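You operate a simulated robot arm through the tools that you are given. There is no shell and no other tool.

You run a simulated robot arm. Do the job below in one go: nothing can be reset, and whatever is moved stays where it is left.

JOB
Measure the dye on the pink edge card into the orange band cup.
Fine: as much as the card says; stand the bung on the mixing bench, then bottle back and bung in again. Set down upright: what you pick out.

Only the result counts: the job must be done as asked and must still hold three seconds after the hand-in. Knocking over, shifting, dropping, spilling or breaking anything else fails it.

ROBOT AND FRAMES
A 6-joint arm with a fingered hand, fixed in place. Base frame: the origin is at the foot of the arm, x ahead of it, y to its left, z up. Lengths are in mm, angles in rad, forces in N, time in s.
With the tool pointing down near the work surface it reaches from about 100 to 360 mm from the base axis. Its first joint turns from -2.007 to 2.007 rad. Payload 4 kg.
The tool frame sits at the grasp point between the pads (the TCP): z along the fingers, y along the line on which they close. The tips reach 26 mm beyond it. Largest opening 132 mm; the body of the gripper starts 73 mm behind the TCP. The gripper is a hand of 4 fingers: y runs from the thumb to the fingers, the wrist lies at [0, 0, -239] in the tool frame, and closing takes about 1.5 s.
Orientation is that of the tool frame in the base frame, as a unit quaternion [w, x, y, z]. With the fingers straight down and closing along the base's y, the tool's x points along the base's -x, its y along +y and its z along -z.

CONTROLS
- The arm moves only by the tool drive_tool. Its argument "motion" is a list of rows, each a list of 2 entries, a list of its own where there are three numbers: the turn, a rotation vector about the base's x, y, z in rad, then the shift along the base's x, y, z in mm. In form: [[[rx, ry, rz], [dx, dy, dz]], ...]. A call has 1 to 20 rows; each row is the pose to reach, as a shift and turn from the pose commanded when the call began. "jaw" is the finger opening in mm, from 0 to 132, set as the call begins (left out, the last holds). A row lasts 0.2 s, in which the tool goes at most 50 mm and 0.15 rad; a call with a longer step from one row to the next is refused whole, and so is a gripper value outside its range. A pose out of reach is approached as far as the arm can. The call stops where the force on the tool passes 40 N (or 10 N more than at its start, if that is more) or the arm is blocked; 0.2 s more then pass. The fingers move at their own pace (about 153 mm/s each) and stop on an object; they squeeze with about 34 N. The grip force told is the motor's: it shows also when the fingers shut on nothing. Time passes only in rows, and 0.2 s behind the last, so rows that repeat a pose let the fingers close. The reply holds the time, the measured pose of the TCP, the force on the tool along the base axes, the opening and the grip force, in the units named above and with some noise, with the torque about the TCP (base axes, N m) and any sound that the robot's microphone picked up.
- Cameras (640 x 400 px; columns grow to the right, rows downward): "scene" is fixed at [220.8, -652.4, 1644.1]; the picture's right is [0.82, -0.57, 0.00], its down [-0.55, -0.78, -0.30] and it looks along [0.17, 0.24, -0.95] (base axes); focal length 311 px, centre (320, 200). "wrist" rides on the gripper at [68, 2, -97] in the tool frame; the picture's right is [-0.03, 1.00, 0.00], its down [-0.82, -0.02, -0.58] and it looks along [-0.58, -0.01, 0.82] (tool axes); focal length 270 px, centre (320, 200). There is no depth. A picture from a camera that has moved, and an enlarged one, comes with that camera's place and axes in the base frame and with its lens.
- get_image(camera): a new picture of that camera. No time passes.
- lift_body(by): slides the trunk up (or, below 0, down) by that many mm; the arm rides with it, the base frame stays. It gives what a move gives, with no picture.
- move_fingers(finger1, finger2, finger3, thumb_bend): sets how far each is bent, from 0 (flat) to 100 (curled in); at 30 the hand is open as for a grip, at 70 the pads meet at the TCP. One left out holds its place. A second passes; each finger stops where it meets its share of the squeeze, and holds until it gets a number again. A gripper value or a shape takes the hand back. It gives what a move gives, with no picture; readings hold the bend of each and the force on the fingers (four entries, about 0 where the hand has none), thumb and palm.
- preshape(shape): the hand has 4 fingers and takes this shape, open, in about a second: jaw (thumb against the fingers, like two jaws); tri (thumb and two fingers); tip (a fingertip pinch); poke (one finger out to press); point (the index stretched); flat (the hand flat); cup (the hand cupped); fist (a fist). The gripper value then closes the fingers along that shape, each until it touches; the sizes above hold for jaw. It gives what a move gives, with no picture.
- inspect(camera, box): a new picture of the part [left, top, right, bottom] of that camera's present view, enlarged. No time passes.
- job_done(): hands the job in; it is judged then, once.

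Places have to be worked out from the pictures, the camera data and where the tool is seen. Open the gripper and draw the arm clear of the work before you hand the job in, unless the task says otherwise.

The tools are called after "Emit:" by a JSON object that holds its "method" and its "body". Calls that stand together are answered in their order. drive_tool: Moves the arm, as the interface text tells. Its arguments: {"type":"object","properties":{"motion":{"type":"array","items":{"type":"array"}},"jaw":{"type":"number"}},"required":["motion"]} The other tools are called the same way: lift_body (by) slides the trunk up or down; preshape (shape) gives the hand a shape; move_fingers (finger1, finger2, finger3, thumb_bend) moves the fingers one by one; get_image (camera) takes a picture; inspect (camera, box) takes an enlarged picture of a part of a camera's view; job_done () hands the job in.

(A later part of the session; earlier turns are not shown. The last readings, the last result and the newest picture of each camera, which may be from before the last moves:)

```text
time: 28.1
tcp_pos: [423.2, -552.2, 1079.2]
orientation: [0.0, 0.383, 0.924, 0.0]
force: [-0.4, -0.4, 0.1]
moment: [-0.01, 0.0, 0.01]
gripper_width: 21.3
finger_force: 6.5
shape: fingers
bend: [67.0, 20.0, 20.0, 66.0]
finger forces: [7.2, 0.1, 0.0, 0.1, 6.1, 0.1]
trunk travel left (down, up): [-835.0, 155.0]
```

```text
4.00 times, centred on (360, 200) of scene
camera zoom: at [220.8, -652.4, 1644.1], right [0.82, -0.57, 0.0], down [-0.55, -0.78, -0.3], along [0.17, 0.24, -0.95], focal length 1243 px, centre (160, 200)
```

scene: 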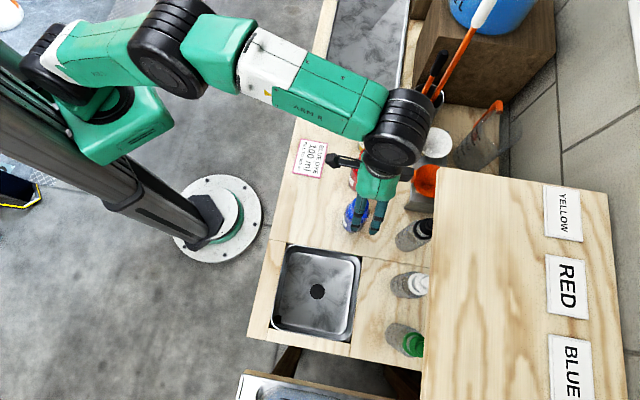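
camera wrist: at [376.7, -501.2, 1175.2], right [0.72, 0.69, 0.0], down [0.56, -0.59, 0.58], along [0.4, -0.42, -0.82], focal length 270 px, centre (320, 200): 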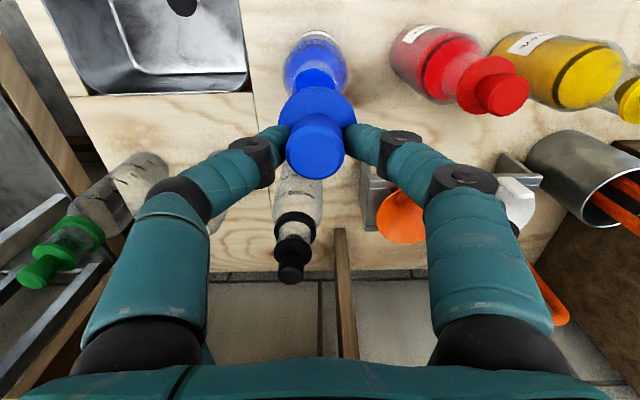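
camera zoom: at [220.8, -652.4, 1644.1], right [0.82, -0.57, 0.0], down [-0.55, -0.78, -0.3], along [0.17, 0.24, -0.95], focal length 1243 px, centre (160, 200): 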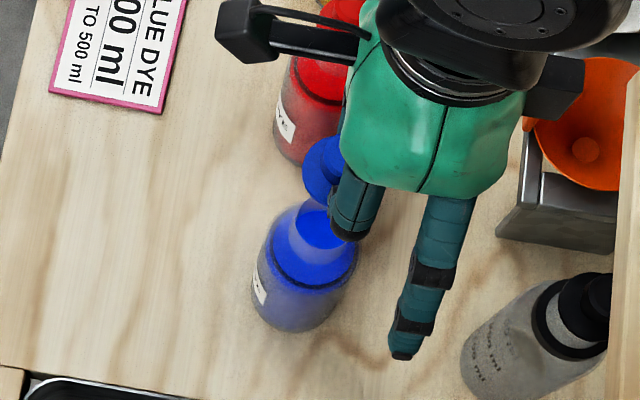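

The bung is out and held, and the bottle still stands in place. I'll carry it over a free patch of bench near (364, -371), clear of the card and of the later bottle approach, and look at its plug length on the way.

Emit:
{"method": "drive_tool", "body": {"motion": [[[0, 0, 0], [-8, 28, 0]], [[0, 0, 0], [-16, 56, 0]], [[0, 0, 0], [-24, 84, 0]], [[0, 0, 0], [-32, 112, 0]], [[0, 0, 0], [-40, 140, 0]], [[0, 0, 0], [-47, 167, 0]], [[0, 0, 0], [-47, 167, 0]]]}}

Emit:
{"method": "get_image", "body": {"camera": "wrist"}}

Emit:
{"method": "inspect", "body": {"camera": "scene", "box": [280, 120, 400, 250]}}

```text
time: 29.8
tcp_pos: [375.7, -385.0, 1081.2]
orientation: [0.0, 0.382, 0.924, 0.0]
force: [0.0, 1.1, 0.3]
moment: [0.0, 0.03, 0.02]
gripper_width: 20.9
finger_force: 6.3
shape: fingers
bend: [67.0, 20.0, 20.0, 66.0]
finger forces: [6.3, 0.0, 0.0, 0.0, 6.1, 0.1]
trunk travel left (down, up): [-835.0, 155.0]
```

```text
taken
camera wrist: at [328.0, -334.4, 1176.5], right [0.72, 0.69, 0.0], down [0.56, -0.59, 0.58], along [0.4, -0.42, -0.82], focal length 270 px, centre (320, 200)
```

wrist: 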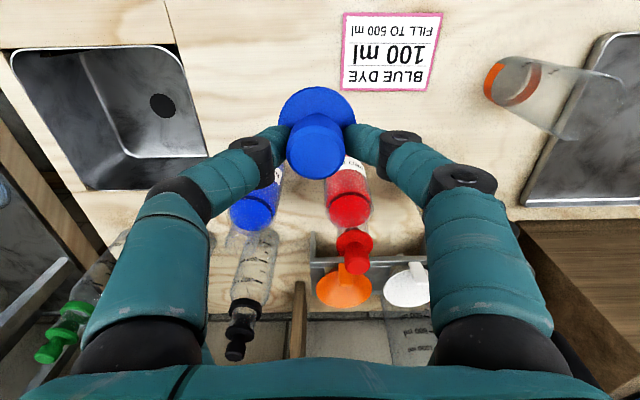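

```text
3.08 times, centred on (340, 185) of scene
camera zoom: at [220.8, -652.4, 1644.1], right [0.82, -0.57, 0.0], down [-0.55, -0.78, -0.3], along [0.17, 0.24, -0.95], focal length 956 px, centre (258, 246)
```

zoom: 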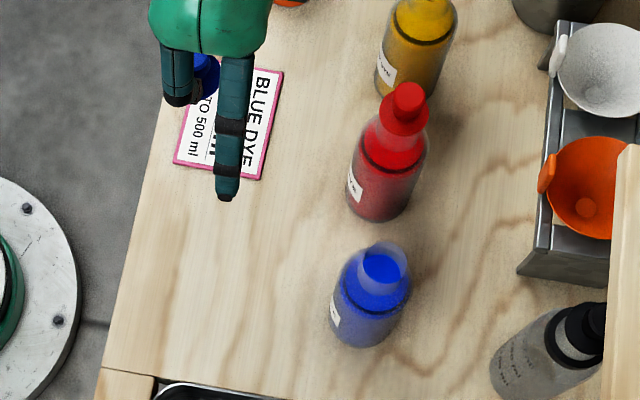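

The neck of the bottle is open and upright. I'll shift 15 mm further from the card and lower toward the bench in stages.

Emit:
{"method": "drive_tool", "body": {"motion": [[[0, 0, 0], [-5, -5, -20]], [[0, 0, 0], [-10.6, -10.6, -50]], [[0, 0, 0], [-10.6, -10.6, -80]], [[0, 0, 0], [-10.6, -10.6, -110]], [[0, 0, 0], [-10.6, -10.6, -140]], [[0, 0, 0], [-10.6, -10.6, -170]], [[0, 0, 0], [-10.6, -10.6, -195]], [[0, 0, 0], [-10.6, -10.6, -195]]]}}

Emit:
{"method": "get_image", "body": {"camera": "wrist"}}

Emit:
{"method": "get_image", "body": {"camera": "scene"}}

```text
time: 31.6
tcp_pos: [366.8, -397.1, 885.3]
orientation: [0.0, 0.383, 0.924, 0.0]
force: [0.1, -0.2, -0.9]
moment: [-0.01, -0.01, -0.02]
gripper_width: 20.9
finger_force: 6.4
shape: fingers
bend: [67.0, 20.0, 20.0, 66.0]
finger forces: [6.2, 0.0, 0.0, 0.0, 6.1, 0.0]
trunk travel left (down, up): [-835.0, 155.0]
```

```text
taken
camera wrist: at [318.4, -345.4, 981.1], right [0.72, 0.69, 0.0], down [0.56, -0.59, 0.58], along [0.4, -0.42, -0.82], focal length 270 px, centre (320, 200)
```

wrist: 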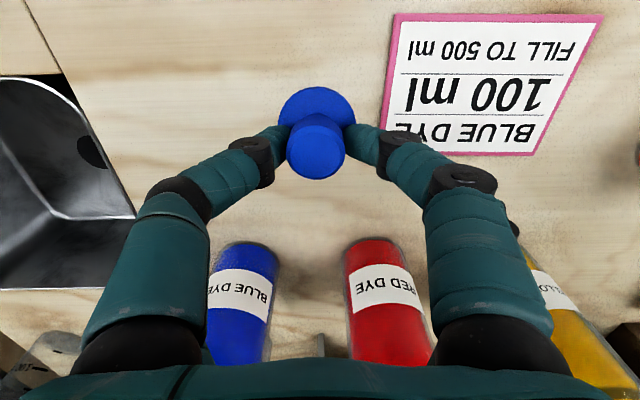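

```text
taken
```

scene: 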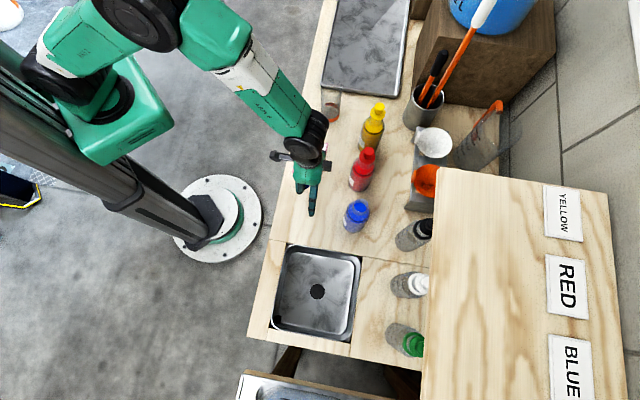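

The bung is above the clear patch, and its bottom should be about 50 mm above the bench. I'll lower 30 mm, then continue in small steps watching the force.

Emit:
{"method": "drive_tool", "body": {"motion": [[[0, 0, 0], [0, 0, -6]], [[0, 0, 0], [0, 0, -12]], [[0, 0, 0], [0, 0, -18]], [[0, 0, 0], [0, 0, -24]], [[0, 0, 0], [0, 0, -30]], [[0, 0, 0], [0, 0, -30]]]}}

Emit:
{"method": "inspect", "body": {"camera": "wrist", "box": [220, 60, 420, 200]}}

Emit:
{"method": "inspect", "body": {"camera": "scene", "box": [270, 150, 370, 240]}}

```text
time: 33.0
tcp_pos: [366.9, -397.4, 853.7]
orientation: [0.0, 0.382, 0.924, 0.0]
force: [-0.2, 0.2, -0.3]
moment: [0.0, 0.01, -0.03]
gripper_width: 20.6
finger_force: 6.1
shape: fingers
bend: [67.0, 20.0, 20.0, 66.0]
finger forces: [6.2, 0.1, 0.1, 0.0, 6.2, 0.0]
trunk travel left (down, up): [-835.0, 155.0]
```

```text
2.86 times, centred on (320, 130) of wrist
camera zoom: at [318.5, -348.2, 950.3], right [0.72, 0.69, 0.0], down [0.56, -0.59, 0.58], along [0.4, -0.42, -0.82], focal length 772 px, centre (320, 400)
```

zoom: 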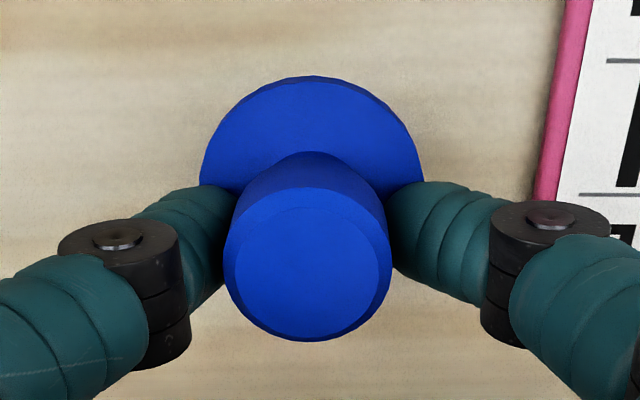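

```text
4.44 times, centred on (320, 195) of scene
camera zoom: at [220.8, -652.4, 1644.1], right [0.82, -0.57, 0.0], down [-0.55, -0.78, -0.3], along [0.17, 0.24, -0.95], focal length 1382 px, centre (320, 222)
```

zoom: 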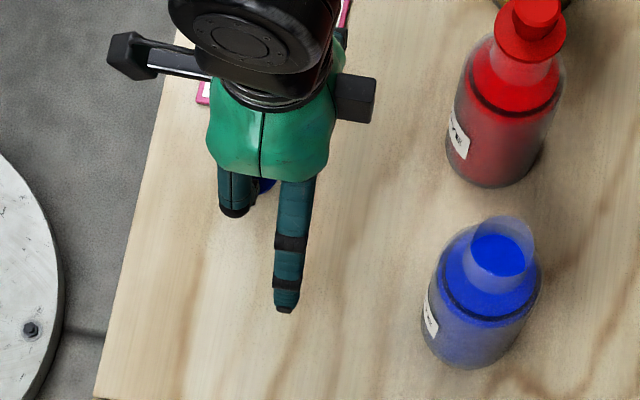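

No contact yet. I'll continue down in small steps.

Emit:
{"method": "drive_tool", "body": {"motion": [[[0, 0, 0], [0, 0, -2.5]], [[0, 0, 0], [0, 0, -5]], [[0, 0, 0], [0, 0, -7.5]], [[0, 0, 0], [0, 0, -10]], [[0, 0, 0], [0, 0, -12]]]}}

```text
time: 34.1
tcp_pos: [366.5, -397.3, 846.3]
orientation: [0.004, 0.382, 0.924, -0.002]
force: [0.7, 1.0, 38.9]
moment: [0.5, 0.5, -0.03]
gripper_width: 21.1
finger_force: 24.3
shape: fingers
bend: [70.0, 20.0, 20.0, 68.0]
finger forces: [22.4, 0.0, 0.0, 0.0, 25.9, 0.0]
trunk travel left (down, up): [-835.0, 155.0]
```

The bung has met the bench at TCP z ≈ 846, with 39 N, so I'll back off a few millimetres to relieve it and check that it stands straight.

Emit:
{"method": "drive_tool", "body": {"motion": [[[0, 0, 0], [0, 0, 2]], [[0, 0, 0], [0, 0, 4]], [[0, 0, 0], [0, 0, 5]]]}}

Emit:
{"method": "inspect", "body": {"camera": "wrist", "box": [220, 60, 420, 200]}}

```text
time: 35.0
tcp_pos: [367.3, -397.3, 849.1]
orientation: [-0.001, 0.383, 0.924, 0.0]
force: [1.8, -1.4, 11.8]
moment: [0.09, 0.11, -0.01]
gripper_width: 20.9
finger_force: 12.5
shape: fingers
bend: [69.0, 20.0, 20.0, 67.0]
finger forces: [11.6, 0.0, 0.0, 0.0, 13.3, 0.0]
trunk travel left (down, up): [-835.0, 155.0]
```

```text
2.86 times, centred on (320, 130) of wrist
camera zoom: at [318.1, -346.6, 943.4], right [0.72, 0.69, 0.0], down [0.56, -0.59, 0.58], along [0.4, -0.42, -0.82], focal length 772 px, centre (320, 400)
```

zoom: 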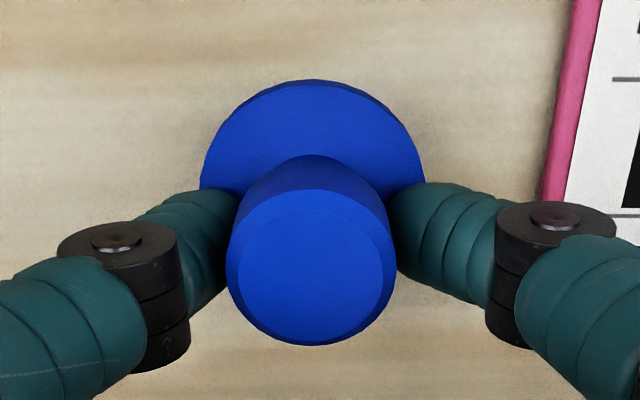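

Still 12 N, so I'll rise about 2.5 mm more before releasing.

Emit:
{"method": "drive_tool", "body": {"motion": [[[0, 0, 0], [0, 0, 1.5]], [[0, 0, 0], [0, 0, 2.5]], [[0, 0, 0], [0, 0, 2.5]]]}}

```text
time: 35.8
tcp_pos: [365.8, -396.9, 850.6]
orientation: [-0.001, 0.382, 0.924, 0.0]
force: [0.0, 0.0, 0.0]
moment: [0.0, -0.02, 0.03]
gripper_width: 21.2
finger_force: 7.7
shape: fingers
bend: [67.0, 20.0, 20.0, 66.0]
finger forces: [8.0, 0.0, 0.1, 0.1, 7.4, 0.0]
trunk travel left (down, up): [-835.0, 155.0]
```

Force is about zero, so the bung is just at the bench surface. I'll go 1 mm down so it bears lightly, then open both fingers evenly.

Emit:
{"method": "drive_tool", "body": {"motion": [[[0, 0, 0], [0, 0, -0.8]], [[0, 0, 0], [0, 0, -0.8]]]}}

Emit:
{"method": "move_fingers", "body": {"finger1": 56, "thumb_bend": 56}}

Emit:
{"method": "inspect", "body": {"camera": "wrist", "box": [220, 60, 420, 200]}}

```text
time: 36.4
tcp_pos: [365.8, -397.6, 850.0]
orientation: [0.0, 0.383, 0.924, 0.0]
force: [0.4, 0.1, -0.2]
moment: [0.02, 0.01, -0.02]
gripper_width: 21.1
finger_force: 7.4
shape: fingers
bend: [67.0, 20.0, 20.0, 66.0]
finger forces: [8.0, 0.0, 0.1, 0.0, 7.3, 0.1]
trunk travel left (down, up): [-835.0, 155.0]
```

```text
time: 37.4
tcp_pos: [366.1, -397.9, 850.3]
orientation: [0.0, 0.382, 0.924, 0.001]
force: [-1.3, 0.3, -0.2]
moment: [0.01, 0.03, 0.02]
gripper_width: 45.2
finger_force: 0.0
shape: fingers
bend: [56.0, 20.0, 20.0, 56.0]
finger forces: [0.0, 0.0, 0.1, 0.0, 0.1, 0.0]
trunk travel left (down, up): [-835.0, 155.0]
```

```text
2.86 times, centred on (320, 130) of wrist
camera zoom: at [318.3, -347.5, 945.9], right [0.72, 0.69, 0.0], down [0.56, -0.59, 0.58], along [0.4, -0.42, -0.82], focal length 772 px, centre (320, 400)
```

zoom: 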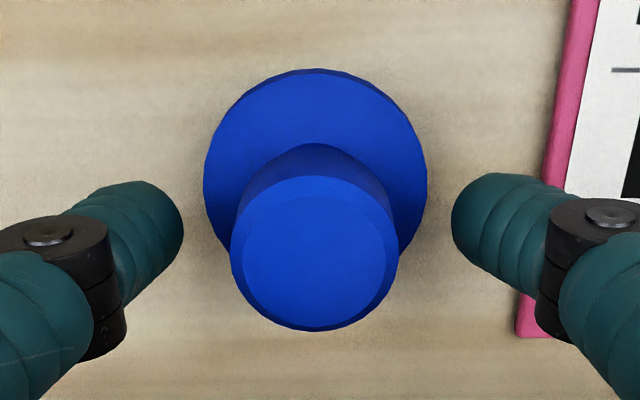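

The bung stands upright by itself, released, with its axis at about n = 519, s = -22 in bench coordinates. I'll open wide and rise straight up clear of it.

Emit:
{"method": "move_fingers", "body": {"finger1": 40, "thumb_bend": 40}}

Emit:
{"method": "drive_tool", "body": {"motion": [[[0, 0, 0], [0, 0, 15]], [[0, 0, 0], [0, 0, 40]], [[0, 0, 0], [0, 0, 80]], [[0, 0, 0], [0, 0, 120]], [[0, 0, 0], [0, 0, 165]], [[0, 0, 0], [0, 0, 210]], [[0, 0, 0], [0, 0, 240]]]}}

Emit:
{"method": "get_image", "body": {"camera": "wrist"}}

Emit:
{"method": "inspect", "body": {"camera": "scene", "box": [270, 130, 390, 250]}}

```text
time: 38.4
tcp_pos: [366.7, -398.0, 850.3]
orientation: [-0.001, 0.383, 0.924, 0.0]
force: [0.8, 0.1, 0.0]
moment: [0.0, 0.01, 0.02]
gripper_width: 99.3
finger_force: 0.1
shape: fingers
bend: [40.0, 20.0, 20.0, 40.0]
finger forces: [0.1, 0.0, 0.1, 0.0, 0.1, 0.0]
trunk travel left (down, up): [-835.0, 155.0]
```

```text
time: 40.0
tcp_pos: [364.2, -395.9, 1095.8]
orientation: [0.0, 0.383, 0.924, 0.0]
force: [0.5, 1.0, 0.9]
moment: [-0.01, -0.01, 0.04]
gripper_width: 99.1
finger_force: 0.1
shape: fingers
bend: [40.0, 20.0, 20.0, 40.0]
finger forces: [0.1, 0.0, 0.1, 0.0, 0.1, 0.0]
trunk travel left (down, up): [-835.0, 155.0]
```

```text
taken
camera wrist: at [316.0, -345.8, 1190.9], right [0.72, 0.69, 0.0], down [0.56, -0.59, 0.58], along [0.4, -0.42, -0.82], focal length 270 px, centre (320, 200)
```

wrist: 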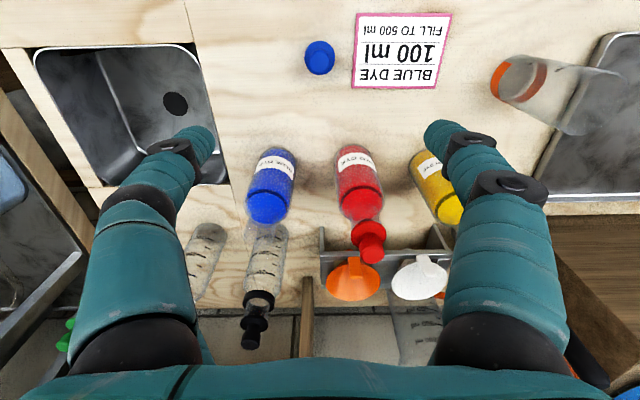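

```text
3.33 times, centred on (330, 190) of scene
camera zoom: at [220.8, -652.4, 1644.1], right [0.82, -0.57, 0.0], down [-0.55, -0.78, -0.3], along [0.17, 0.24, -0.95], focal length 1036 px, centre (287, 233)
```

zoom: 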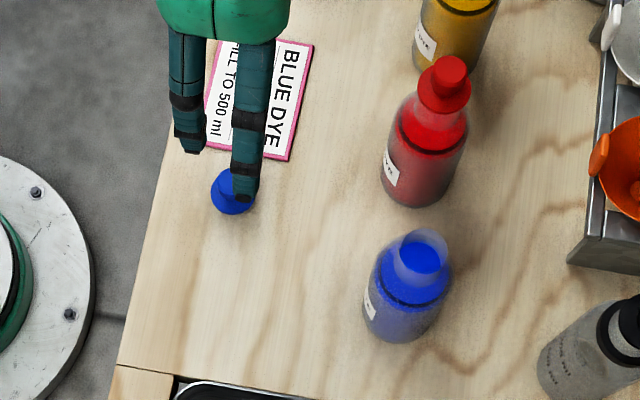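

The bung stands on the bench, clear of the card and bottles. Next I'll restore the jaw shape and turn the tool from pointing down to nearly level (75°), high above the bench, for a side grip on the bottle.

Emit:
{"method": "preshape", "body": {"shape": "jaw"}}

Emit:
{"method": "drive_tool", "body": {"motion": [[[-0.1, -0.1, 0], [-5, -5, 0]], [[-0.2, -0.2, 0], [-10, -10, 0]], [[-0.3, -0.3, 0], [-15, -15, 0]], [[-0.4, -0.4, 0], [-20, -20, 0]], [[-0.5, -0.5, 0], [-25, -25, 0]], [[-0.6, -0.6, 0], [-30, -30, 0]], [[-0.7, -0.7, 0], [-35, -35, 0]], [[-0.8, -0.8, 0], [-40, -40, 0]], [[-0.9, -0.9, 0], [-45, -45, 0]], [[-0.9256, -0.9256, 0], [-50, -50, 0]], [[-0.9256, -0.9256, 0], [-50, -50, 0]]]}}

Emit:
{"method": "get_image", "body": {"camera": "wrist"}}

Emit:
{"method": "get_image", "body": {"camera": "scene"}}

```text
time: 40.9
tcp_pos: [364.1, -396.0, 1095.0]
orientation: [0.0, 0.383, 0.924, 0.0]
force: [-0.3, 0.0, 0.0]
moment: [0.0, 0.01, 0.03]
gripper_width: 132.1
finger_force: 0.2
shape: jaw
bend: [30.0, 30.0, 30.0, 30.0]
finger forces: [0.0, 0.0, 0.0, 0.0, 0.0, 0.0]
trunk travel left (down, up): [-835.0, 155.0]
```

```text
time: 43.2
tcp_pos: [340.7, -445.1, 1144.9]
orientation: [0.331, 0.371, 0.85, -0.171]
force: [0.1, 0.0, -0.3]
moment: [0.02, 0.03, -0.04]
gripper_width: 132.1
finger_force: 0.0
shape: jaw
bend: [30.0, 30.0, 30.0, 30.0]
finger forces: [0.0, 0.0, 0.0, 0.1, 0.0, 0.1]
out of reach, approached as far as the arm can: row 5, 6, 7, 8, 9, 10, 11
trunk travel left (down, up): [-835.0, 155.0]
```

```text
taken
camera wrist: at [264.0, -355.9, 1166.6], right [0.76, 0.65, -0.03], down [0.14, -0.13, 0.98], along [0.64, -0.75, -0.19], focal length 270 px, centre (320, 200)
```

wrist: 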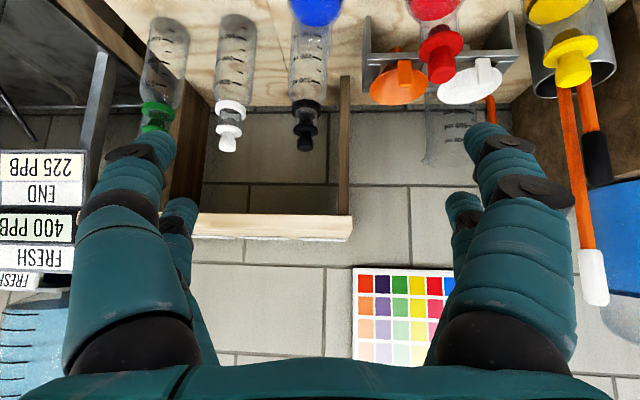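

```text
taken
```

scene: 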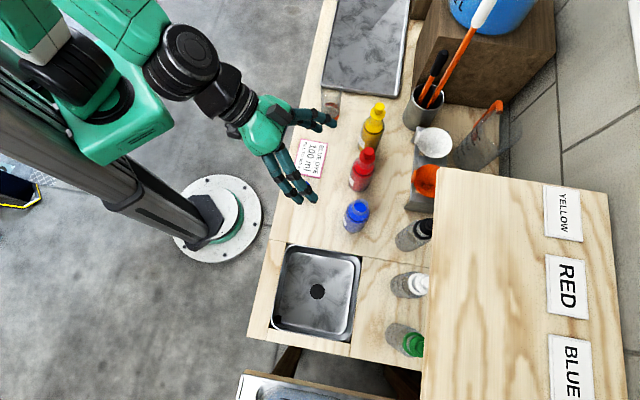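

The turn stopped at about 44° from vertical; the arm looks folded with the shoulder high above the wrist. I'll rise a bit, then lower the trunk so the forearm can lie flatter and the tool can go level.

Emit:
{"method": "drive_tool", "body": {"motion": [[[0, 0, 0], [0, 0, 30]], [[0, 0, 0], [0, 0, 60]], [[0, 0, 0], [0, 0, 90]], [[0, 0, 0], [0, 0, 120]], [[0, 0, 0], [0, 0, 120]]]}}

Emit:
{"method": "lift_body", "body": {"by": -200}}

Emit:
{"method": "get_image", "body": {"camera": "scene"}}

```text
time: 44.5
tcp_pos: [343.2, -446.9, 1265.2]
orientation: [0.331, 0.371, 0.851, -0.171]
force: [-0.2, -0.2, -0.1]
moment: [-0.01, 0.04, 0.03]
gripper_width: 132.0
finger_force: 0.0
shape: jaw
bend: [30.0, 30.0, 30.0, 30.0]
finger forces: [0.0, 0.0, 0.0, 0.0, 0.1, 0.0]
trunk travel left (down, up): [-835.0, 155.0]
```

```text
time: 46.6
tcp_pos: [343.3, -445.9, 1064.5]
orientation: [0.331, 0.371, 0.85, -0.172]
force: [0.4, -0.9, -0.5]
moment: [0.0, 0.0, -0.01]
gripper_width: 132.0
finger_force: 0.1
shape: jaw
bend: [30.0, 30.0, 30.0, 30.0]
finger forces: [0.0, 0.0, 0.0, 0.0, 0.0, 0.0]
trunk travel left (down, up): [-635.0, 355.0]
```

```text
taken
```

scene: 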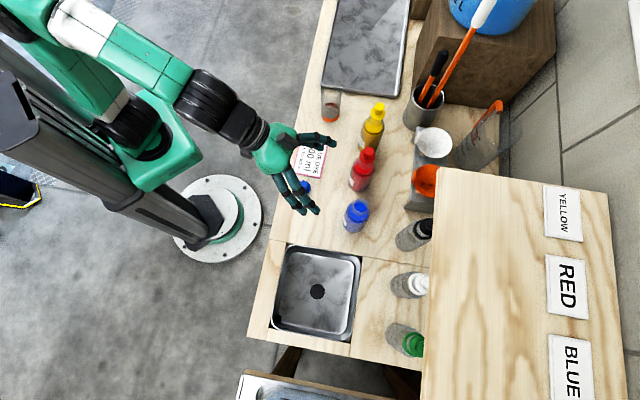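

The arm is now less folded. I'll complete the turn to the level grip orientation from here.

Emit:
{"method": "drive_tool", "body": {"motion": [[[-0.073, -0.082, 0.014], [-3, -3, 0]], [[-0.146, -0.163, 0.027], [-6, -6, 0]], [[-0.219, -0.245, 0.041], [-9, -9, 0]], [[-0.292, -0.326, 0.054], [-12, -12, 0]], [[-0.365, -0.408, 0.068], [-14, -14, 0]], [[-0.365, -0.408, 0.068], [-14, -14, 0]]]}}

Emit:
{"method": "get_image", "body": {"camera": "wrist"}}

Emit:
{"method": "get_image", "body": {"camera": "scene"}}

```text
time: 48.0
tcp_pos: [342.6, -455.4, 1084.7]
orientation: [0.447, 0.342, 0.802, -0.202]
force: [0.2, -0.9, -0.3]
moment: [0.04, 0.0, 0.01]
gripper_width: 132.0
finger_force: 0.1
shape: jaw
bend: [30.0, 30.0, 30.0, 30.0]
finger forces: [0.0, 0.0, 0.0, 0.1, 0.0, 0.1]
out of reach, approached as far as the arm can: row 3, 4, 5, 6
trunk travel left (down, up): [-635.0, 355.0]
```

```text
taken
camera wrist: at [261.2, -367.2, 1075.6], right [0.74, 0.67, 0.0], down [-0.05, 0.05, 1.0], along [0.67, -0.74, 0.07], focal length 270 px, centre (320, 200)
```

wrist: 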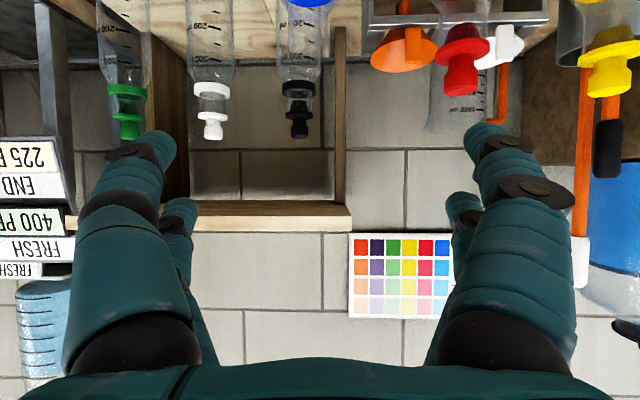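

```text
taken
```

scene: 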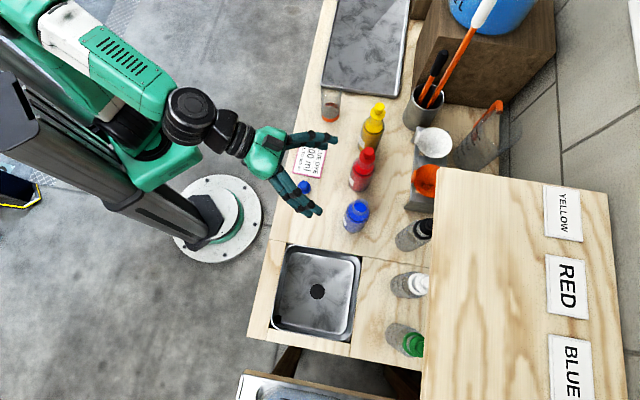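

That got to about 58°, and having the trunk lower helps. I'll lower the trunk further, keeping the hand high with the arm, and continue to level.

Emit:
{"method": "drive_tool", "body": {"motion": [[[0, 0, 0], [0, 0, 40]], [[0, 0, 0], [0, 0, 80]], [[0, 0, 0], [0, 0, 120]], [[0, 0, 0], [0, 0, 150]], [[0, 0, 0], [0, 0, 150]]]}}

Emit:
{"method": "lift_body", "body": {"by": -220}}

Emit:
{"method": "get_image", "body": {"camera": "scene"}}

```text
time: 49.2
tcp_pos: [346.5, -453.2, 1235.5]
orientation: [0.446, 0.343, 0.802, -0.202]
force: [0.0, -0.1, -0.2]
moment: [0.02, 0.03, 0.01]
gripper_width: 131.8
finger_force: 0.1
shape: jaw
bend: [30.0, 30.0, 30.0, 30.0]
finger forces: [0.1, 0.1, 0.0, 0.0, 0.0, 0.0]
trunk travel left (down, up): [-635.0, 355.0]
```

```text
time: 51.5
tcp_pos: [344.1, -453.0, 1014.8]
orientation: [0.447, 0.342, 0.802, -0.202]
force: [-0.3, -0.5, 0.1]
moment: [0.01, 0.02, 0.01]
gripper_width: 132.2
finger_force: 0.2
shape: jaw
bend: [30.0, 30.0, 30.0, 30.0]
finger forces: [0.0, 0.1, 0.0, 0.0, 0.1, 0.0]
trunk travel left (down, up): [-415.0, 575.0]
```

```text
taken
```

scene: 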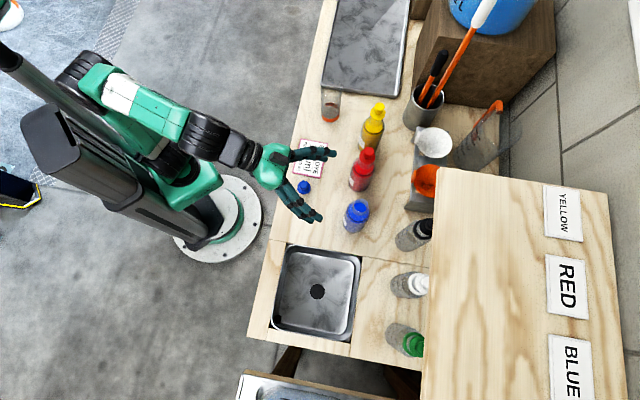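

Now the trunk is at -510 and the hand has room. I'll finish the turn to 75°.

Emit:
{"method": "drive_tool", "body": {"motion": [[[-0.064, -0.07, 0.011], [0, 0, 0]], [[-0.128, -0.14, 0.022], [0, 0, 0]], [[-0.192, -0.211, 0.033], [0, 0, 0]], [[-0.192, -0.211, 0.033], [0, 0, 0]]]}}

Emit:
{"method": "get_image", "body": {"camera": "wrist"}}

```text
time: 52.5
tcp_pos: [342.5, -453.4, 1017.0]
orientation: [0.562, 0.304, 0.733, -0.234]
force: [0.4, 0.0, 0.1]
moment: [-0.02, -0.01, -0.01]
gripper_width: 131.8
finger_force: 0.0
shape: jaw
bend: [30.0, 30.0, 30.0, 30.0]
finger forces: [0.0, 0.1, 0.1, 0.0, 0.0, 0.0]
trunk travel left (down, up): [-415.0, 575.0]
```

```text
taken
camera wrist: at [265.9, -372.6, 974.3], right [0.71, 0.7, 0.02], down [-0.26, 0.23, 0.94], along [0.65, -0.68, 0.35], focal length 270 px, centre (320, 200)
```

wrist: 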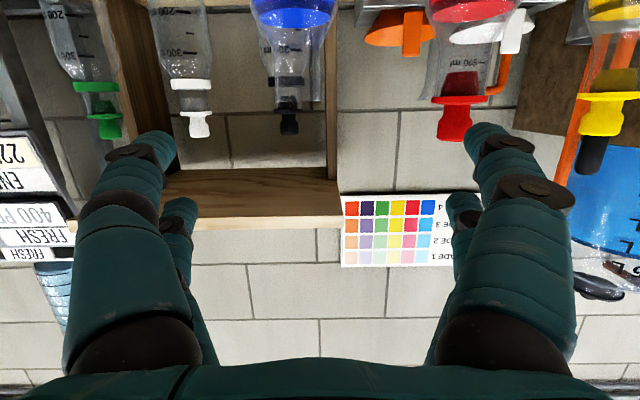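

The level grip pose works. Before touching the bottle I'll dry-run the pouring roll with the empty hand, high beside the cup, to learn whether the arm can make it.

Emit:
{"method": "drive_tool", "body": {"motion": [[[0, 0, 0], [20, 20, 15]], [[0, 0, 0], [50, 50, 30]], [[0, 0, 0], [80, 80, 43]], [[0, 0, 0], [110, 110, 43]], [[0, 0, 0], [140, 140, 43]], [[0, 0, 0], [155, 163, 43]], [[0, 0, 0], [155, 163, 43]]]}}

Emit:
{"method": "drive_tool", "body": {"motion": [[[-0.1, 0.1, 0], [0, 0, 0]], [[-0.2, 0.2, 0], [0, 0, 0]], [[-0.3, 0.3, 0], [0, 0, 0]], [[-0.4, 0.4, 0], [0, 0, 0]], [[-0.5, 0.5, 0], [0, 0, 0]], [[-0.6, 0.6, 0], [0, 0, 0]], [[-0.7, 0.7, 0], [0, 0, 0]], [[-0.8, 0.8, 0], [0, 0, 0]], [[-0.9, 0.9, 0], [0, 0, 0]], [[-1.0, 1.0, 0], [0, 0, 0]], [[-1.1, 1.1, 0], [0, 0, 0]], [[-1.2, 1.2, 0], [0, 0, 0]], [[-1.2, 1.2, 0], [0, 0, 0]]]}}

Emit:
{"method": "get_image", "body": {"camera": "wrist"}}

Emit:
{"method": "get_image", "body": {"camera": "scene"}}

```text
time: 54.1
tcp_pos: [500.3, -290.1, 1057.8]
orientation: [0.562, 0.305, 0.733, -0.234]
force: [-0.1, -0.3, 0.6]
moment: [-0.01, 0.07, 0.01]
gripper_width: 132.2
finger_force: 0.1
shape: jaw
bend: [30.0, 30.0, 30.0, 30.0]
finger forces: [0.0, 0.0, 0.0, 0.0, 0.0, 0.1]
trunk travel left (down, up): [-415.0, 575.0]
```

```text
time: 57.0
tcp_pos: [498.9, -290.0, 1058.4]
orientation: [-0.144, 0.222, -0.658, 0.705]
force: [0.1, 0.4, -0.6]
moment: [-0.03, 0.02, 0.01]
gripper_width: 132.3
finger_force: 0.1
shape: jaw
bend: [30.0, 30.0, 30.0, 30.0]
finger forces: [0.0, 0.0, 0.1, 0.0, 0.0, 0.1]
trunk travel left (down, up): [-415.0, 575.0]
```

```text
taken
camera wrist: at [391.3, -239.4, 1060.8], right [-0.07, -0.08, -0.99], down [0.41, 0.9, -0.1], along [0.91, -0.42, -0.03], focal length 270 px, centre (320, 200)
```

wrist: 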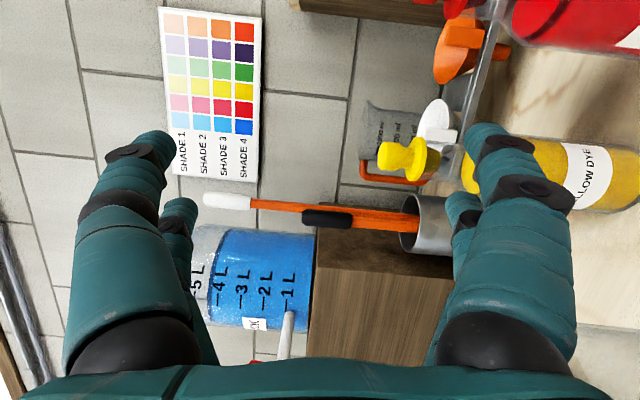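

```text
taken
```

scene: 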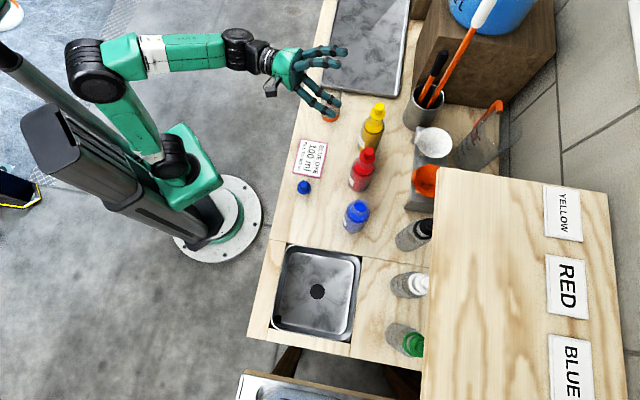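

The roll to 97° works with no trouble. I'll roll back, close the opening to 100 mm, and return in front of the blue bottle.

Emit:
{"method": "drive_tool", "body": {"motion": [[[0.1, -0.1, 0], [0, 0, 0]], [[0.2, -0.2, 0], [0, 0, 0]], [[0.3, -0.3, 0], [0, 0, 0]], [[0.4, -0.4, 0], [0, 0, 0]], [[0.5, -0.5, 0], [0, 0, 0]], [[0.6, -0.6, 0], [0, 0, 0]], [[0.7, -0.7, 0], [0, 0, 0]], [[0.8, -0.8, 0], [0, 0, 0]], [[0.9, -0.9, 0], [0, 0, 0]], [[1.0, -1.0, 0], [0, 0, 0]], [[1.1, -1.1, 0], [0, 0, 0]], [[1.2, -1.2, 0], [0, 0, 0]], [[1.2, -1.2, 0], [0, 0, 0]]], "jaw": 104}}

Emit:
{"method": "drive_tool", "body": {"motion": [[[0, 0, 0], [-30, -27, 0]], [[0, 0, 0], [-60, -54, 0]], [[0, 0, 0], [-90, -81, 0]], [[0, 0, 0], [-120, -108, 0]], [[0, 0, 0], [-150, -135, 0]], [[0, 0, 0], [-180, -161, 0]], [[0, 0, 0], [-180, -161, 0]]]}}

Emit:
{"method": "lift_body", "body": {"by": -170}}

Emit:
{"method": "get_image", "body": {"camera": "wrist"}}

Emit:
{"method": "get_image", "body": {"camera": "scene"}}

```text
time: 59.8
tcp_pos: [498.9, -290.6, 1058.9]
orientation: [0.563, 0.304, 0.733, -0.232]
force: [-0.5, -0.2, 0.8]
moment: [-0.02, 0.02, -0.02]
gripper_width: 104.3
finger_force: 0.0
shape: jaw
bend: [60.0, 60.0, 60.0, 46.0]
finger forces: [0.1, 0.0, 0.0, 0.0, 0.0, 0.0]
trunk travel left (down, up): [-415.0, 575.0]
```

```text
time: 61.4
tcp_pos: [318.8, -449.7, 1059.6]
orientation: [0.562, 0.305, 0.732, -0.234]
force: [-0.6, -0.3, -0.6]
moment: [0.0, 0.0, 0.02]
gripper_width: 104.3
finger_force: 0.1
shape: jaw
bend: [60.0, 60.0, 60.0, 46.0]
finger forces: [0.0, 0.0, 0.0, 0.1, 0.0, 0.0]
trunk travel left (down, up): [-415.0, 575.0]
```

```text
time: 63.3
tcp_pos: [319.3, -448.5, 890.5]
orientation: [0.563, 0.304, 0.733, -0.233]
force: [0.4, -0.2, -1.7]
moment: [0.03, 0.0, 0.03]
gripper_width: 104.3
finger_force: 0.0
shape: jaw
bend: [60.0, 60.0, 60.0, 46.0]
finger forces: [0.1, 0.1, 0.0, 0.0, 0.0, 0.0]
trunk travel left (down, up): [-245.0, 745.0]
```

```text
taken
camera wrist: at [241.2, -368.7, 848.6], right [0.71, 0.7, 0.02], down [-0.26, 0.23, 0.94], along [0.65, -0.67, 0.35], focal length 270 px, centre (320, 200)
```

wrist: 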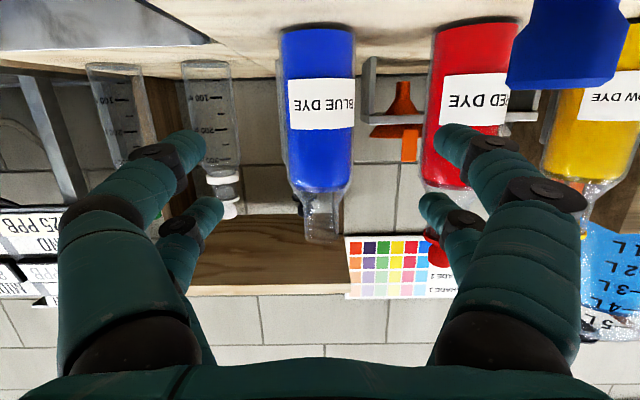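

```text
taken
```

scene: 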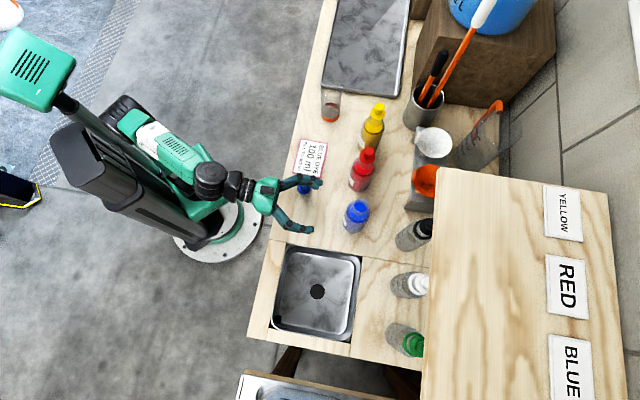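

This gives a clean side view of the blue bottle, nearly centred. I'll enlarge it to read off its profile heights and lateral position.

Emit:
{"method": "inspect", "body": {"camera": "wrist", "box": [200, 0, 440, 260]}}

Emit:
{"method": "inspect", "body": {"camera": "wrist", "box": [400, 0, 640, 200]}}

```text
1.54 times, centred on (320, 130) of wrist
camera zoom: at [241.2, -368.7, 848.6], right [0.71, 0.7, 0.02], down [-0.26, 0.23, 0.94], along [0.65, -0.67, 0.35], focal length 416 px, centre (320, 308)
```

zoom: 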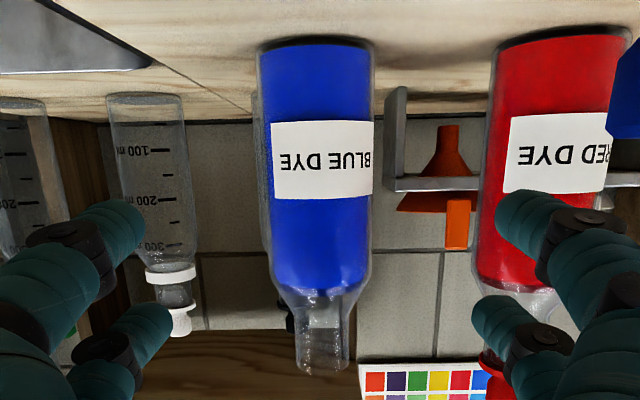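

```text
2.00 times, centred on (520, 100) of wrist
camera zoom: at [241.2, -368.7, 848.6], right [0.71, 0.7, 0.02], down [-0.26, 0.23, 0.94], along [0.65, -0.67, 0.35], focal length 541 px, centre (-80, 400)
```

zoom: 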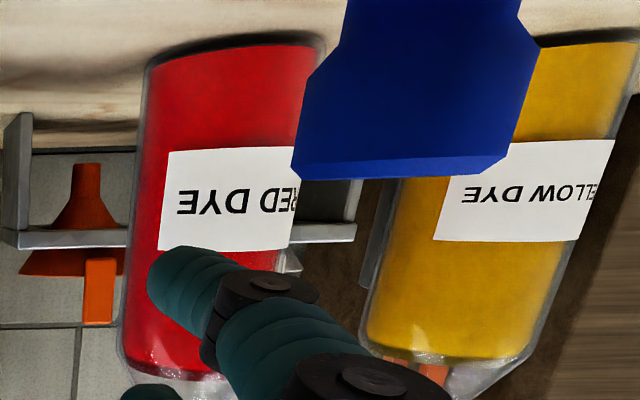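

Comparing the card's width from two heights puts the bench at z ≈ 800. The bottle then stands from 800 to about 970, with its shoulder near 913 and the axis at n ≈ 672, s ≈ -94. I'll pitch the hand to 65° so the camera clears the bench, then advance halfway at z = 890.

Emit:
{"method": "drive_tool", "body": {"motion": [[[0.0617, 0.0617, 0], [0, 0, 2]], [[0.1234, 0.1234, 0], [8, -11, 2]], [[0.1234, 0.1234, 0], [20, -23, 2]], [[0.1234, 0.1234, 0], [32, -35, 2]], [[0.1234, 0.1234, 0], [44, -47, 2]], [[0.1234, 0.1234, 0], [44, -47, 2]]]}}

Emit:
{"method": "get_image", "body": {"camera": "wrist"}}

Emit:
{"method": "inspect", "body": {"camera": "scene", "box": [220, 130, 400, 260]}}

```text
time: 64.7
tcp_pos: [363.2, -494.8, 893.8]
orientation: [0.496, 0.323, 0.779, -0.206]
force: [0.7, 0.6, 0.0]
moment: [0.0, 0.0, 0.01]
gripper_width: 104.2
finger_force: 0.1
shape: jaw
bend: [60.0, 60.0, 60.0, 46.0]
finger forces: [0.0, 0.0, 0.0, 0.0, 0.1, 0.0]
trunk travel left (down, up): [-245.0, 745.0]
```

```text
taken
camera wrist: at [281.0, -411.0, 872.1], right [0.72, 0.7, 0.02], down [-0.14, 0.11, 0.98], along [0.68, -0.71, 0.18], focal length 270 px, centre (320, 200)
```

wrist: 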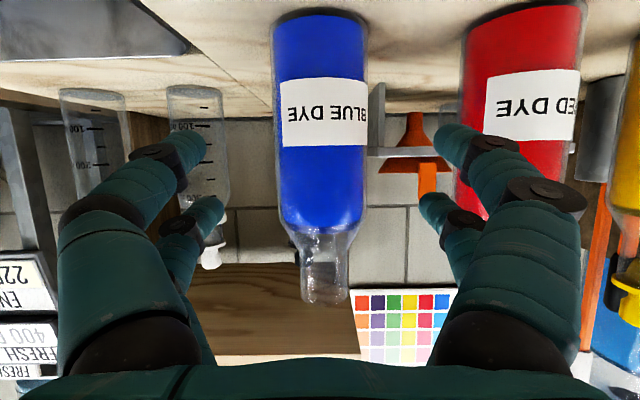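

```text
3.08 times, centred on (310, 195) of scene
camera zoom: at [220.8, -652.4, 1644.1], right [0.82, -0.57, 0.0], down [-0.55, -0.78, -0.3], along [0.17, 0.24, -0.95], focal length 956 px, centre (351, 215)
```

zoom: 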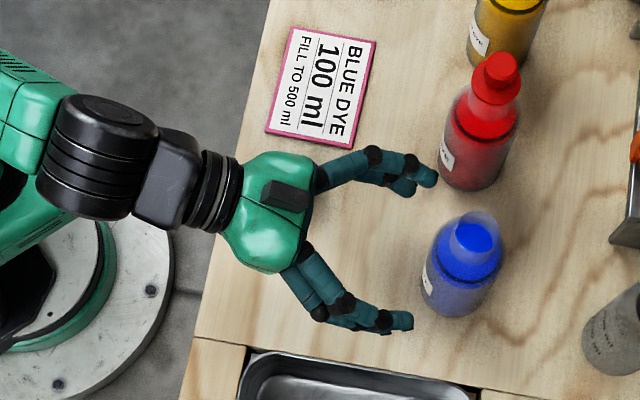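

The view confirms bench ≈ 801, bottle mouth ≈ 971, axis at s ≈ -93, and about 60 mm diameter. The fingers clear the red bottle. I'll advance to centre the bottle between the fingers at z ≈ 872.

Emit:
{"method": "drive_tool", "body": {"motion": [[[0, 0, 0], [9, -9, -5]], [[0, 0, 0], [18, -18, -10]], [[0, 0, 0], [27, -27, -15]], [[0, 0, 0], [36, -36, -21]], [[0, 0, 0], [45.5, -45.5, -21]], [[0, 0, 0], [45.5, -45.5, -21]]]}}

Emit:
{"method": "get_image", "body": {"camera": "wrist"}}

Emit:
{"method": "inspect", "body": {"camera": "scene", "box": [250, 130, 400, 260]}}

```text
time: 66.1
tcp_pos: [409.0, -543.2, 871.5]
orientation: [0.496, 0.323, 0.779, -0.206]
force: [0.1, -0.8, 0.1]
moment: [0.01, 0.02, 0.0]
gripper_width: 104.3
finger_force: 0.0
shape: jaw
bend: [60.0, 60.0, 60.0, 46.0]
finger forces: [0.0, 0.0, 0.0, 0.0, 0.0, 0.0]
trunk travel left (down, up): [-245.0, 745.0]
```

```text
taken
camera wrist: at [327.3, -458.3, 848.9], right [0.72, 0.7, 0.02], down [-0.14, 0.11, 0.98], along [0.68, -0.71, 0.18], focal length 270 px, centre (320, 200)
```

wrist: 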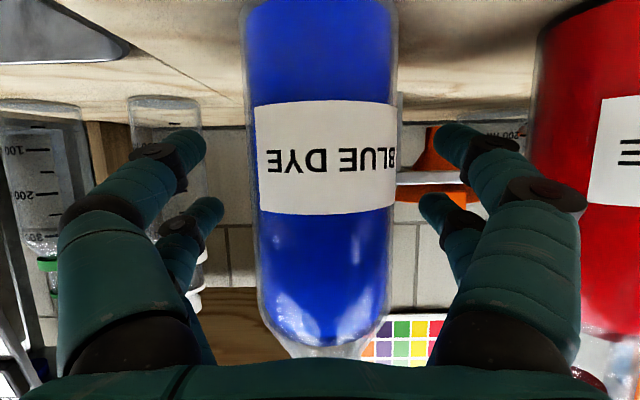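

```text
3.08 times, centred on (325, 195) of scene
camera zoom: at [220.8, -652.4, 1644.1], right [0.82, -0.57, 0.0], down [-0.55, -0.78, -0.3], along [0.17, 0.24, -0.95], focal length 956 px, centre (305, 215)
```

zoom: 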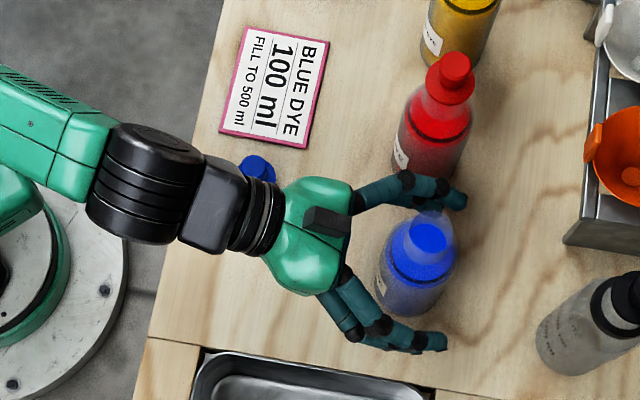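

The bottle is centred between the fingers. I'll close the hand on its body.

Emit:
{"method": "drive_tool", "body": {"motion": [[[0, 0, 0], [0, 0, 0]], [[0, 0, 0], [0, 0, 0]], [[0, 0, 0], [0, 0, 0]], [[0, 0, 0], [0, 0, 0]], [[0, 0, 0], [0, 0, 0]], [[0, 0, 0], [0, 0, 0]]], "jaw": 40}}

Emit:
{"method": "get_image", "body": {"camera": "wrist"}}

Emit:
{"method": "inspect", "body": {"camera": "scene", "box": [250, 130, 400, 260]}}

```text
time: 67.5
tcp_pos: [408.3, -542.2, 873.9]
orientation: [0.497, 0.323, 0.778, -0.207]
force: [4.6, -5.2, 16.7]
moment: [0.01, 0.04, 0.0]
gripper_width: 32.1
finger_force: 33.7
shape: jaw
bend: [74.0, 76.0, 76.0, 72.0]
finger forces: [29.7, 13.4, 9.8, 0.0, 31.8, 0.1]
trunk travel left (down, up): [-245.0, 745.0]
```

```text
taken
camera wrist: at [327.0, -457.7, 850.7], right [0.72, 0.7, 0.02], down [-0.14, 0.12, 0.98], along [0.68, -0.71, 0.18], focal length 270 px, centre (320, 200)
```

wrist: 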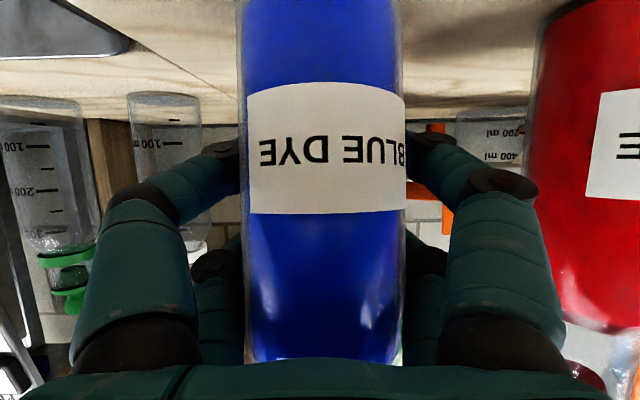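

```text
3.08 times, centred on (325, 195) of scene
camera zoom: at [220.8, -652.4, 1644.1], right [0.82, -0.57, 0.0], down [-0.55, -0.78, -0.3], along [0.17, 0.24, -0.95], focal length 956 px, centre (305, 215)
```

zoom: 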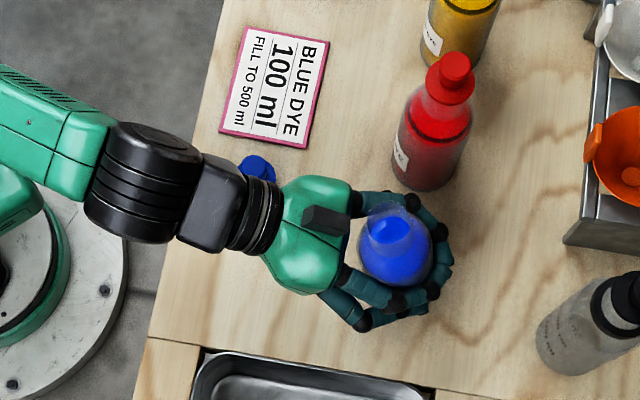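

The fingers curled round behind the bottle and drew it toward the palm, and it may be leaning. I'll look closely before doing anything.

Emit:
{"method": "inspect", "body": {"camera": "scene", "box": [320, 180, 380, 240]}}

Emit:
{"method": "inspect", "body": {"camera": "wrist", "box": [160, 0, 480, 220]}}

```text
6.67 times, centred on (350, 210) of scene
camera zoom: at [220.8, -652.4, 1644.1], right [0.82, -0.57, 0.0], down [-0.55, -0.78, -0.3], along [0.17, 0.24, -0.95], focal length 2072 px, centre (120, 133)
```

zoom: 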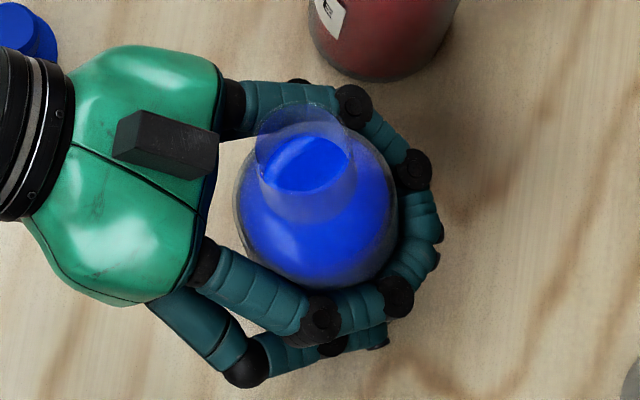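

```text
1.82 times, centred on (320, 110) of wrist
camera zoom: at [327.0, -457.7, 850.7], right [0.72, 0.7, 0.02], down [-0.14, 0.12, 0.98], along [0.68, -0.71, 0.18], focal length 491 px, centre (320, 364)
```

zoom: 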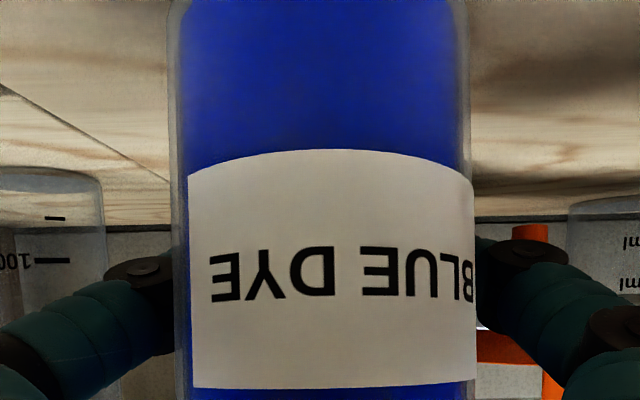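

The bottle leans about 10° toward the palm because the curled fingertips closed behind it. I'll open in small steps so it settles back upright gently.

Emit:
{"method": "drive_tool", "body": {"motion": [[[0, 0, 0], [0, 0, 0]]], "jaw": 38}}

Emit:
{"method": "drive_tool", "body": {"motion": [[[0, 0, 0], [0, 0, 0]]], "jaw": 44}}

Emit:
{"method": "inspect", "body": {"camera": "scene", "box": [320, 180, 380, 240]}}

```text
time: 67.9
tcp_pos: [410.5, -543.5, 865.2]
orientation: [0.492, 0.324, 0.782, -0.202]
force: [1.6, 0.0, 2.0]
moment: [-0.01, -0.05, -0.03]
gripper_width: 39.5
finger_force: 0.0
shape: jaw
bend: [73.0, 74.0, 74.0, 70.0]
finger forces: [1.8, 0.1, 0.1, 0.1, 1.4, 0.0]
trunk travel left (down, up): [-245.0, 745.0]
```

```text
time: 68.3
tcp_pos: [408.8, -542.2, 869.6]
orientation: [0.496, 0.323, 0.78, -0.205]
force: [0.9, -0.6, -1.0]
moment: [0.01, -0.03, 0.03]
gripper_width: 43.7
finger_force: 0.0
shape: jaw
bend: [73.0, 74.0, 74.0, 70.0]
finger forces: [0.8, 0.1, 0.0, 0.0, 0.0, 0.1]
trunk travel left (down, up): [-245.0, 745.0]
```

```text
6.67 times, centred on (350, 210) of scene
camera zoom: at [220.8, -652.4, 1644.1], right [0.82, -0.57, 0.0], down [-0.55, -0.78, -0.3], along [0.17, 0.24, -0.95], focal length 2072 px, centre (120, 133)
```

zoom: 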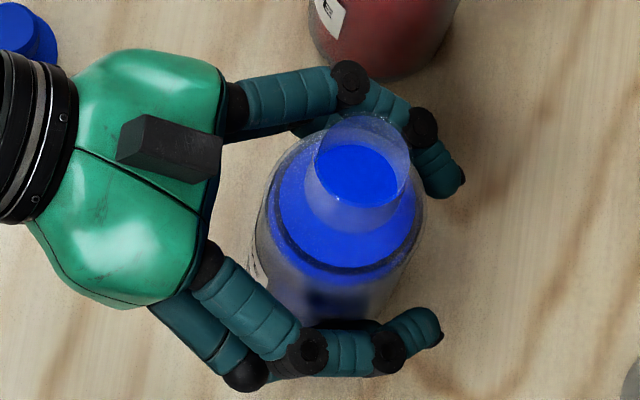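

The bottle stands upright again, about 10 mm nearer the robot than before (n ≈ 662, s ≈ -95). I'll open wide and back straight out, then look.

Emit:
{"method": "drive_tool", "body": {"motion": [[[0, 0, 0], [0, 0, 0]], [[0, 0, 0], [0, 0, 0]], [[0, 0, 0], [0, 0, 0]], [[0, 0, 0], [0, 0, 0]]], "jaw": 110}}

Emit:
{"method": "drive_tool", "body": {"motion": [[[0, 0, 0], [-12, 12, 4]], [[0, 0, 0], [-24, 24, 8]], [[0, 0, 0], [-36, 36, 15]], [[0, 0, 0], [-48, 48, 22]], [[0, 0, 0], [-60, 60, 25]], [[0, 0, 0], [-60, 60, 25]]]}}

Emit:
{"method": "get_image", "body": {"camera": "wrist"}}

Emit:
{"method": "inspect", "body": {"camera": "scene", "box": [320, 180, 380, 240]}}

```text
time: 69.3
tcp_pos: [409.3, -542.0, 870.4]
orientation: [0.496, 0.323, 0.779, -0.206]
force: [-0.3, 0.5, -0.6]
moment: [0.0, -0.02, -0.01]
gripper_width: 109.8
finger_force: 0.1
shape: jaw
bend: [56.0, 56.0, 56.0, 40.0]
finger forces: [0.1, 0.1, 0.0, 0.1, 0.0, 0.0]
trunk travel left (down, up): [-245.0, 745.0]
```

```text
time: 70.7
tcp_pos: [350.3, -482.8, 897.1]
orientation: [0.496, 0.323, 0.779, -0.206]
force: [-0.4, -0.1, -0.6]
moment: [0.03, 0.02, -0.01]
gripper_width: 109.5
finger_force: 0.2
shape: jaw
bend: [56.0, 56.0, 56.0, 40.0]
finger forces: [0.0, 0.0, 0.0, 0.1, 0.0, 0.1]
trunk travel left (down, up): [-245.0, 745.0]
```

```text
taken
camera wrist: at [268.0, -398.7, 875.2], right [0.72, 0.7, 0.02], down [-0.14, 0.11, 0.98], along [0.68, -0.71, 0.18], focal length 270 px, centre (320, 200)
```

wrist: 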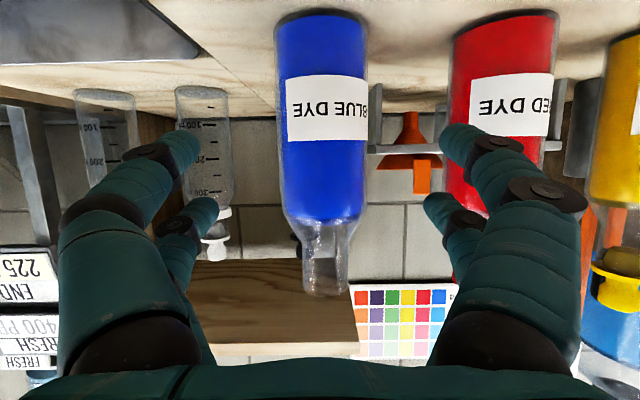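

```text
6.67 times, centred on (350, 210) of scene
camera zoom: at [220.8, -652.4, 1644.1], right [0.82, -0.57, 0.0], down [-0.55, -0.78, -0.3], along [0.17, 0.24, -0.95], focal length 2072 px, centre (120, 133)
```

zoom: 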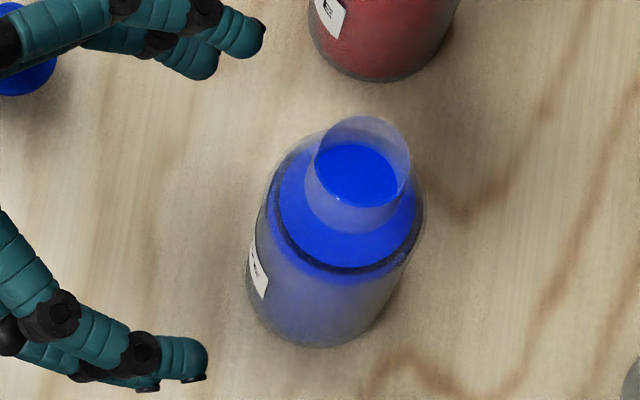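

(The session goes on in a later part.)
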